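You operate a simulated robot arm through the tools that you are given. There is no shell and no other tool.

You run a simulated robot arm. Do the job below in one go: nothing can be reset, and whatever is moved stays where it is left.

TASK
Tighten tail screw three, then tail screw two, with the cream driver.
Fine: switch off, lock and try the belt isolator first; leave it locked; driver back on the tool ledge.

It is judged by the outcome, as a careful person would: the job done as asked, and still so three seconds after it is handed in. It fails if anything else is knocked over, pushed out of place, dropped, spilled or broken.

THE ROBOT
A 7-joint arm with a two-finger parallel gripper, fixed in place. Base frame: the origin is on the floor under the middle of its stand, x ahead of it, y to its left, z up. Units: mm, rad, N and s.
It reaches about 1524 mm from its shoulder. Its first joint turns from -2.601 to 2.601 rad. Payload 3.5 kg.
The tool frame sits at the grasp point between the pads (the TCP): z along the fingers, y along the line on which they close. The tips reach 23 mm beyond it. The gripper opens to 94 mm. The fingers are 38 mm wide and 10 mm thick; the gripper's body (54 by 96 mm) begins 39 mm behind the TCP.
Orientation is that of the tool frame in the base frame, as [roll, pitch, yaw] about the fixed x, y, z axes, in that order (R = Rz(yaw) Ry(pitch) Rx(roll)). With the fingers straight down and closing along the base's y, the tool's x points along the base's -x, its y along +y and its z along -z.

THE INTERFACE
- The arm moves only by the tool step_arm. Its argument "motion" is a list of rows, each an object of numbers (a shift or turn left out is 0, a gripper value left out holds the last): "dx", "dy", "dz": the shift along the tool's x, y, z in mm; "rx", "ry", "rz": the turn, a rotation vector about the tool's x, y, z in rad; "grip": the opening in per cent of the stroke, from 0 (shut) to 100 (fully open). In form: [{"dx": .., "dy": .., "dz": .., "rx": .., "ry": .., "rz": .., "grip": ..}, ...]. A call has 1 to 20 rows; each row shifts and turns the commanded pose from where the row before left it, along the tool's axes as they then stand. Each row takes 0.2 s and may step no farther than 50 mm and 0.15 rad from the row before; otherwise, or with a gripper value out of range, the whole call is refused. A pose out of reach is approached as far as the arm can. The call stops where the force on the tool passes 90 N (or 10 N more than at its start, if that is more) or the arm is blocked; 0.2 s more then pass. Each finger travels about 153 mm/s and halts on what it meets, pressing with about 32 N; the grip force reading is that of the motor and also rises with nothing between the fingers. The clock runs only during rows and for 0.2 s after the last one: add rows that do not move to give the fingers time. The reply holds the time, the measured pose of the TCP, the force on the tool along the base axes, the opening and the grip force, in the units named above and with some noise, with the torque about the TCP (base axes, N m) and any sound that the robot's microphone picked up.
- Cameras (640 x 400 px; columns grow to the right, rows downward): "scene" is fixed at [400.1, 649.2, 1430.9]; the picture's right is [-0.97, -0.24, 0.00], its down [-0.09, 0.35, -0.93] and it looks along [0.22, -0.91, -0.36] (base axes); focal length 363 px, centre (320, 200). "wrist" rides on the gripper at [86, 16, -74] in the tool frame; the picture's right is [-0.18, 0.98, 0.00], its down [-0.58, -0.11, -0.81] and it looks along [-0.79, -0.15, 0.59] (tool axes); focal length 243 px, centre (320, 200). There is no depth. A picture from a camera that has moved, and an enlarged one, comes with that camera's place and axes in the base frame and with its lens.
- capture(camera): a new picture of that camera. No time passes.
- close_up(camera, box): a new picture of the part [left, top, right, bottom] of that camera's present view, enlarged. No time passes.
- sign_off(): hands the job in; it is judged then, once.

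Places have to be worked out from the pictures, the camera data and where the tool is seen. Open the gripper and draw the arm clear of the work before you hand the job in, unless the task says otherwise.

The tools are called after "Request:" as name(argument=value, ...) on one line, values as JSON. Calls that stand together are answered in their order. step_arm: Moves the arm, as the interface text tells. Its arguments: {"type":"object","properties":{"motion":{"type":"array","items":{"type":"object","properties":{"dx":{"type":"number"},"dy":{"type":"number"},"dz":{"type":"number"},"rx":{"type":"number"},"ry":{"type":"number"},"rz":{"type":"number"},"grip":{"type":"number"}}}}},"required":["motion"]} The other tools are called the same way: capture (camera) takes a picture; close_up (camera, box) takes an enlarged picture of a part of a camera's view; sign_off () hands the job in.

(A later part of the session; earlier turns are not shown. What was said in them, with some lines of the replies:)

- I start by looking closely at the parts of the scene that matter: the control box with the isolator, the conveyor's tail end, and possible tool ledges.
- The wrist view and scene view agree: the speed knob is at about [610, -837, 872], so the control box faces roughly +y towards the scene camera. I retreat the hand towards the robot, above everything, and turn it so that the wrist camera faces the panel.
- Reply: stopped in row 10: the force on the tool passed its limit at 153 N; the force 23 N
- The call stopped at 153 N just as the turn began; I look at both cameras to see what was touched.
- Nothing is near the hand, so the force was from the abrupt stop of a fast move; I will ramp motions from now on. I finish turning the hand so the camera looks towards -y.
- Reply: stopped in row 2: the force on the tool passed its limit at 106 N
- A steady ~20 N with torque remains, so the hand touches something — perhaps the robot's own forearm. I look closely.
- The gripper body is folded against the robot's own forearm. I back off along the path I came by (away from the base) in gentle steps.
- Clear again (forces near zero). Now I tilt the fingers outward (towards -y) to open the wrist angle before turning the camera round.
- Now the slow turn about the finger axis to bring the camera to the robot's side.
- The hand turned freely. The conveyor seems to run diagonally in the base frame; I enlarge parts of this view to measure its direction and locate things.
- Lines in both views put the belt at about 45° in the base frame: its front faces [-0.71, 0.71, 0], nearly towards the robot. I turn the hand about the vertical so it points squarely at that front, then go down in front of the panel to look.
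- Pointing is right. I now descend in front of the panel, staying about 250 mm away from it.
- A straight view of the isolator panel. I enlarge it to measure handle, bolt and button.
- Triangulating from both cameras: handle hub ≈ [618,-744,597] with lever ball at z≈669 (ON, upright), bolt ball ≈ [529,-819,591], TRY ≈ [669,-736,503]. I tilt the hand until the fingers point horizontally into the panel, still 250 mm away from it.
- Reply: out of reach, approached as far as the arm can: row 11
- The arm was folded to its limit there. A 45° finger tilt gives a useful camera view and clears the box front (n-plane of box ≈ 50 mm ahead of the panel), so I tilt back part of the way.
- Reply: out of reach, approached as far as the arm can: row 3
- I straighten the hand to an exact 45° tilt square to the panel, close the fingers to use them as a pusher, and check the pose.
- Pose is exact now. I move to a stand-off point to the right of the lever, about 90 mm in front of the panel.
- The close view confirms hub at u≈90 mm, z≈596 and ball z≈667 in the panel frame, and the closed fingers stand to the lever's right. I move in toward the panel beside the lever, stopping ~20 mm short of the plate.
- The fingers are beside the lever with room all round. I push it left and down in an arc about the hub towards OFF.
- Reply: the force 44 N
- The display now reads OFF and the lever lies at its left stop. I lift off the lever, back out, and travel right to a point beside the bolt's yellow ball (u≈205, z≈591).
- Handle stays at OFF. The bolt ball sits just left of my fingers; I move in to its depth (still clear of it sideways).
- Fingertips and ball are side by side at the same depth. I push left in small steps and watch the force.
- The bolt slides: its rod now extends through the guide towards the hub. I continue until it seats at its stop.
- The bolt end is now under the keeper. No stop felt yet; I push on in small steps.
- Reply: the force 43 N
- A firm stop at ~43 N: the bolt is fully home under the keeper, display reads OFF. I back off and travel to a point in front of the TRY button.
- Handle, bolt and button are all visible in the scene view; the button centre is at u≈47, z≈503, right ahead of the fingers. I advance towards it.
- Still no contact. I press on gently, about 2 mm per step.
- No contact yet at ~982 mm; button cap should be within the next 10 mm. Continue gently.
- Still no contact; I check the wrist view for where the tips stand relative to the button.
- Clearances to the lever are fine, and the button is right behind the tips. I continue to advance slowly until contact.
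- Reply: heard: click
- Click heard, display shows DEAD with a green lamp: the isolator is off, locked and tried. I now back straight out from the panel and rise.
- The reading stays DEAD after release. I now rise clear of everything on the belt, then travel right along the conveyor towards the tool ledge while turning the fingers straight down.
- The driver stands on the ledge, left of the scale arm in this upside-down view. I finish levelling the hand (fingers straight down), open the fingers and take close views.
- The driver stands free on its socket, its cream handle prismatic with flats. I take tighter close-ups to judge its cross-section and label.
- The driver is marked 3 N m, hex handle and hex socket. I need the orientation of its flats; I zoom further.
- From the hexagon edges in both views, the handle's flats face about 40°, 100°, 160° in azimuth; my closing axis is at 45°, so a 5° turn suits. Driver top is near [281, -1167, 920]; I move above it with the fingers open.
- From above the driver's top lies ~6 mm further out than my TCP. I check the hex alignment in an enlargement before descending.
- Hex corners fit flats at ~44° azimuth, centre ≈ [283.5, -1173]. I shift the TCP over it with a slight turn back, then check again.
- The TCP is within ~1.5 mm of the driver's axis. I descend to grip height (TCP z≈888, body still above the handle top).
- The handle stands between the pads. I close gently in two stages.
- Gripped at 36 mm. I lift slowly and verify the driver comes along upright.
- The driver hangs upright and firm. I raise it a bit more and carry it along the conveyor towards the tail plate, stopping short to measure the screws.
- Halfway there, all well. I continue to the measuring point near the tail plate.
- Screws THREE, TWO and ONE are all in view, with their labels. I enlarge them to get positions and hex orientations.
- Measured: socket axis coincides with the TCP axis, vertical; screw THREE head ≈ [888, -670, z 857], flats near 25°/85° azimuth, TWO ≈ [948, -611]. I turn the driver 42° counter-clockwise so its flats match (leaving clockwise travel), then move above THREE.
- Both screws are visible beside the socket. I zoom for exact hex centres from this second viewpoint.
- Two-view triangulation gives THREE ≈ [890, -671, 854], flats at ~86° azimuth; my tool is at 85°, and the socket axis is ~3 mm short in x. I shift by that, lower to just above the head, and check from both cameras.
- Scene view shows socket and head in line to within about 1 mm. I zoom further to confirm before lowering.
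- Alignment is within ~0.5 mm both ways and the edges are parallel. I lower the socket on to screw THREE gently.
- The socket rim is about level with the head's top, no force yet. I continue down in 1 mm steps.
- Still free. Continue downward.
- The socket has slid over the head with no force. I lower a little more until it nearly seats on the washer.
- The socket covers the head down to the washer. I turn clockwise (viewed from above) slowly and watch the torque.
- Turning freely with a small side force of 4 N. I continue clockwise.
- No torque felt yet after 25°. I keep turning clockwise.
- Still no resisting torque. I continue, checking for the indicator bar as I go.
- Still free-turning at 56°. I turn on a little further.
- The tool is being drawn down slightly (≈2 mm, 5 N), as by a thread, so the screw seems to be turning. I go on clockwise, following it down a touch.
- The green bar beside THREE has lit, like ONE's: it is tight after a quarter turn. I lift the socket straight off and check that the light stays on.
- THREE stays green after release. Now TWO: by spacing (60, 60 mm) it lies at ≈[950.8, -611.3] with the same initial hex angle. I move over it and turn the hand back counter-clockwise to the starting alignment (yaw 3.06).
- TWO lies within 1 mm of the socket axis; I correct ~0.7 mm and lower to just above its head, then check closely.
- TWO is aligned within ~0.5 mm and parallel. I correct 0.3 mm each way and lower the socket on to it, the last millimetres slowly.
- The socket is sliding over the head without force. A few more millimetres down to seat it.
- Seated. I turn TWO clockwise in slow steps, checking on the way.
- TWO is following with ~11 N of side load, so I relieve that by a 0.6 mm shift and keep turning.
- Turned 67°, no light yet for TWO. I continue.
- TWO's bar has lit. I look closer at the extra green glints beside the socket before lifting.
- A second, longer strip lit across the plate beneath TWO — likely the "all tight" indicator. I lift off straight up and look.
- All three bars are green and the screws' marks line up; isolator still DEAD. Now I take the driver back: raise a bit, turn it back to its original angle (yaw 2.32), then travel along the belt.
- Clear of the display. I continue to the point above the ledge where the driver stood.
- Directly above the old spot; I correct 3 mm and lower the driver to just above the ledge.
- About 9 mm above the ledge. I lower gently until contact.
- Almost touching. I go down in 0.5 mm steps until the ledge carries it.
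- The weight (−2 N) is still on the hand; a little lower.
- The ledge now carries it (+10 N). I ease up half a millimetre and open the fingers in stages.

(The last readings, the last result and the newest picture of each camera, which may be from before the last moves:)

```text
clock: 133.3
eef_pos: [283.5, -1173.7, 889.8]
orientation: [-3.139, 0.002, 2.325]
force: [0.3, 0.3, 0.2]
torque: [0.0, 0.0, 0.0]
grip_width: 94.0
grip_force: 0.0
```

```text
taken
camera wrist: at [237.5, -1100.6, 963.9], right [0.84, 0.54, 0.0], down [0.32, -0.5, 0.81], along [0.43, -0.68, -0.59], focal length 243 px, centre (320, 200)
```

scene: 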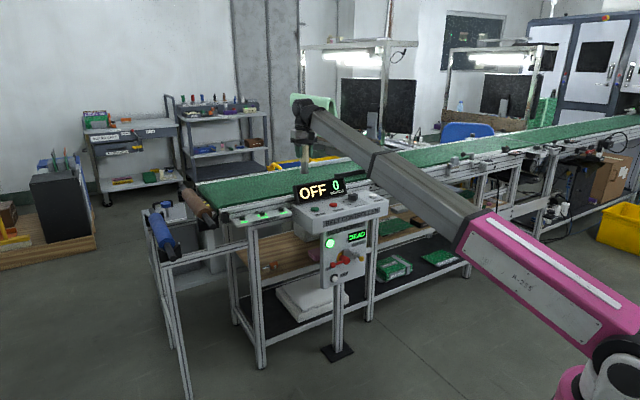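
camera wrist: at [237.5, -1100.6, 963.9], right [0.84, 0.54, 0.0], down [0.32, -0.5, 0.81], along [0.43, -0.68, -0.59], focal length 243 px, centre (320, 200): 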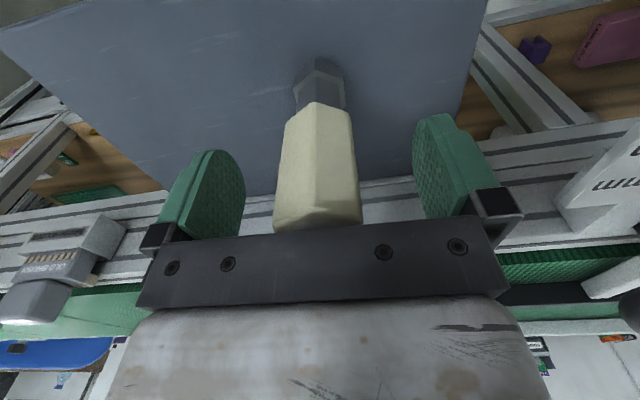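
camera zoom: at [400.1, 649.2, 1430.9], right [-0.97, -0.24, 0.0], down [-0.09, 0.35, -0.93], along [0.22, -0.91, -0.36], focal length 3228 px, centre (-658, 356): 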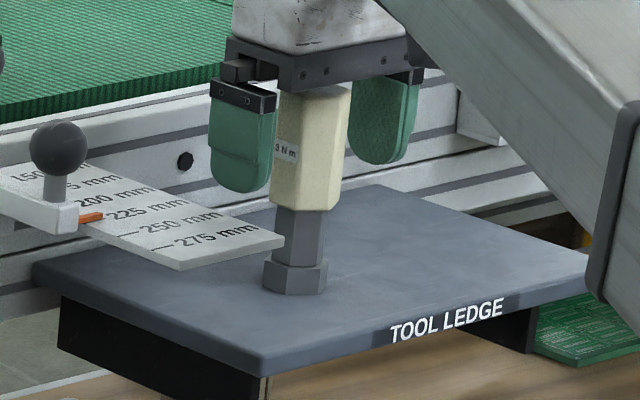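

The driver stands upright and free on the ledge. I lift the hand straight up, well clear of its top, then draw back towards the robot.

Request:
step_arm(motion=[{"dz": -5}, {"dz": -10}, {"dz": -20}, {"dz": -30}, {"dz": -30}, {"dz": -30}, {"dz": -30}, {"dz": -20}, {"dz": -10}, {"dx": 10}, {"dx": 20}, {"dx": 30}, {"dx": 30}, {"dx": 30}, {"dx": 30}, {"dx": 20}, {"dx": 10}, {}])

Request:
capture(camera="scene")

Request:
close_up(camera="scene", box=[395, 150, 475, 210])

Request:
close_up(camera="scene", box=[225, 190, 385, 290])

```text
clock: 137.2
eef_pos: [161.2, -1043.1, 1074.7]
orientation: [-3.14, 0.002, 2.326]
force: [0.0, -0.1, 0.0]
torque: [0.01, 0.02, -0.01]
grip_width: 94.1
grip_force: 0.0
```

```text
taken
```

scene: 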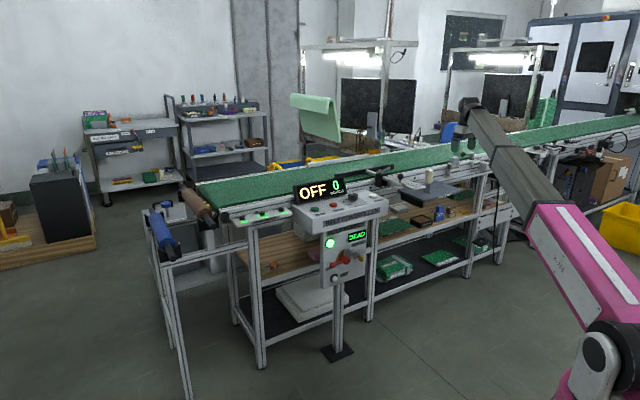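

```text
6.67 times, centred on (435, 180) of scene
camera zoom: at [400.1, 649.2, 1430.9], right [-0.97, -0.24, 0.0], down [-0.09, 0.35, -0.93], along [0.22, -0.91, -0.36], focal length 2421 px, centre (-447, 333)
```

zoom: 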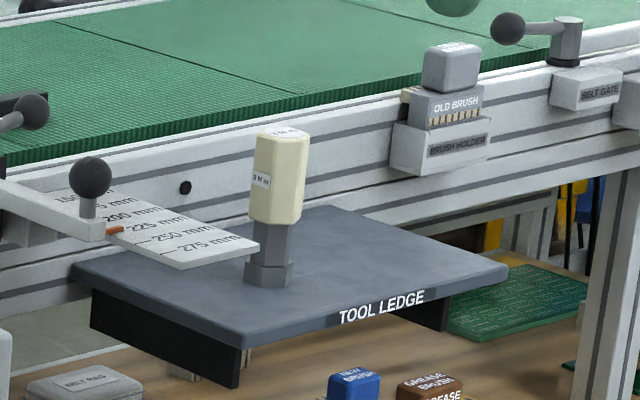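

```text
4.00 times, centred on (305, 240) of scene
camera zoom: at [400.1, 649.2, 1430.9], right [-0.97, -0.24, 0.0], down [-0.09, 0.35, -0.93], along [0.22, -0.91, -0.36], focal length 1453 px, centre (380, 40)
```

zoom: 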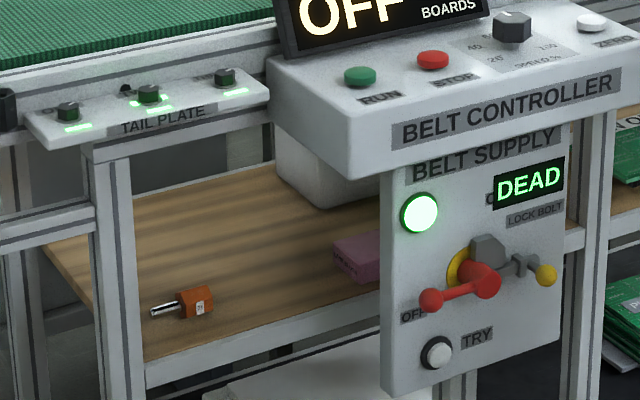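

Everything checks out. The isolator is off and bolted and reads DEAD, and all the tail-plate bars are green. The cream driver stands on the tool ledge where it was, and the hand is open and clear, so I hand the job in.

Request:
sign_off()

```text
The job is handed in.
```

Tail screws three and two are tightened, in that order, and the job is handed in. I used the cream driver for both.

- **Isolator:** I switched it off and slid the lock bolt fully home. When I pressed TRY, the display read DEAD with a green lamp, and it has stayed that way. It is left locked.
- **Screws:** Each took about a quarter turn clockwise until its green bar lit, and the bars stayed lit after I lifted the driver. I felt no resisting torque and heard no click, so I judged tightness by the bars alone. A second green strip also lit beneath screw two when it reached tight. I took it to mean all three are tight, but nothing on the plate says so.
- **Driver:** It is standing upright on the tool ledge where it was before. The gripper is open and the arm is clear of the work.

Early on, the hand pressed against the robot's own forearm and the arm stopped itself. I saw no damage, and nothing else was knocked or moved.
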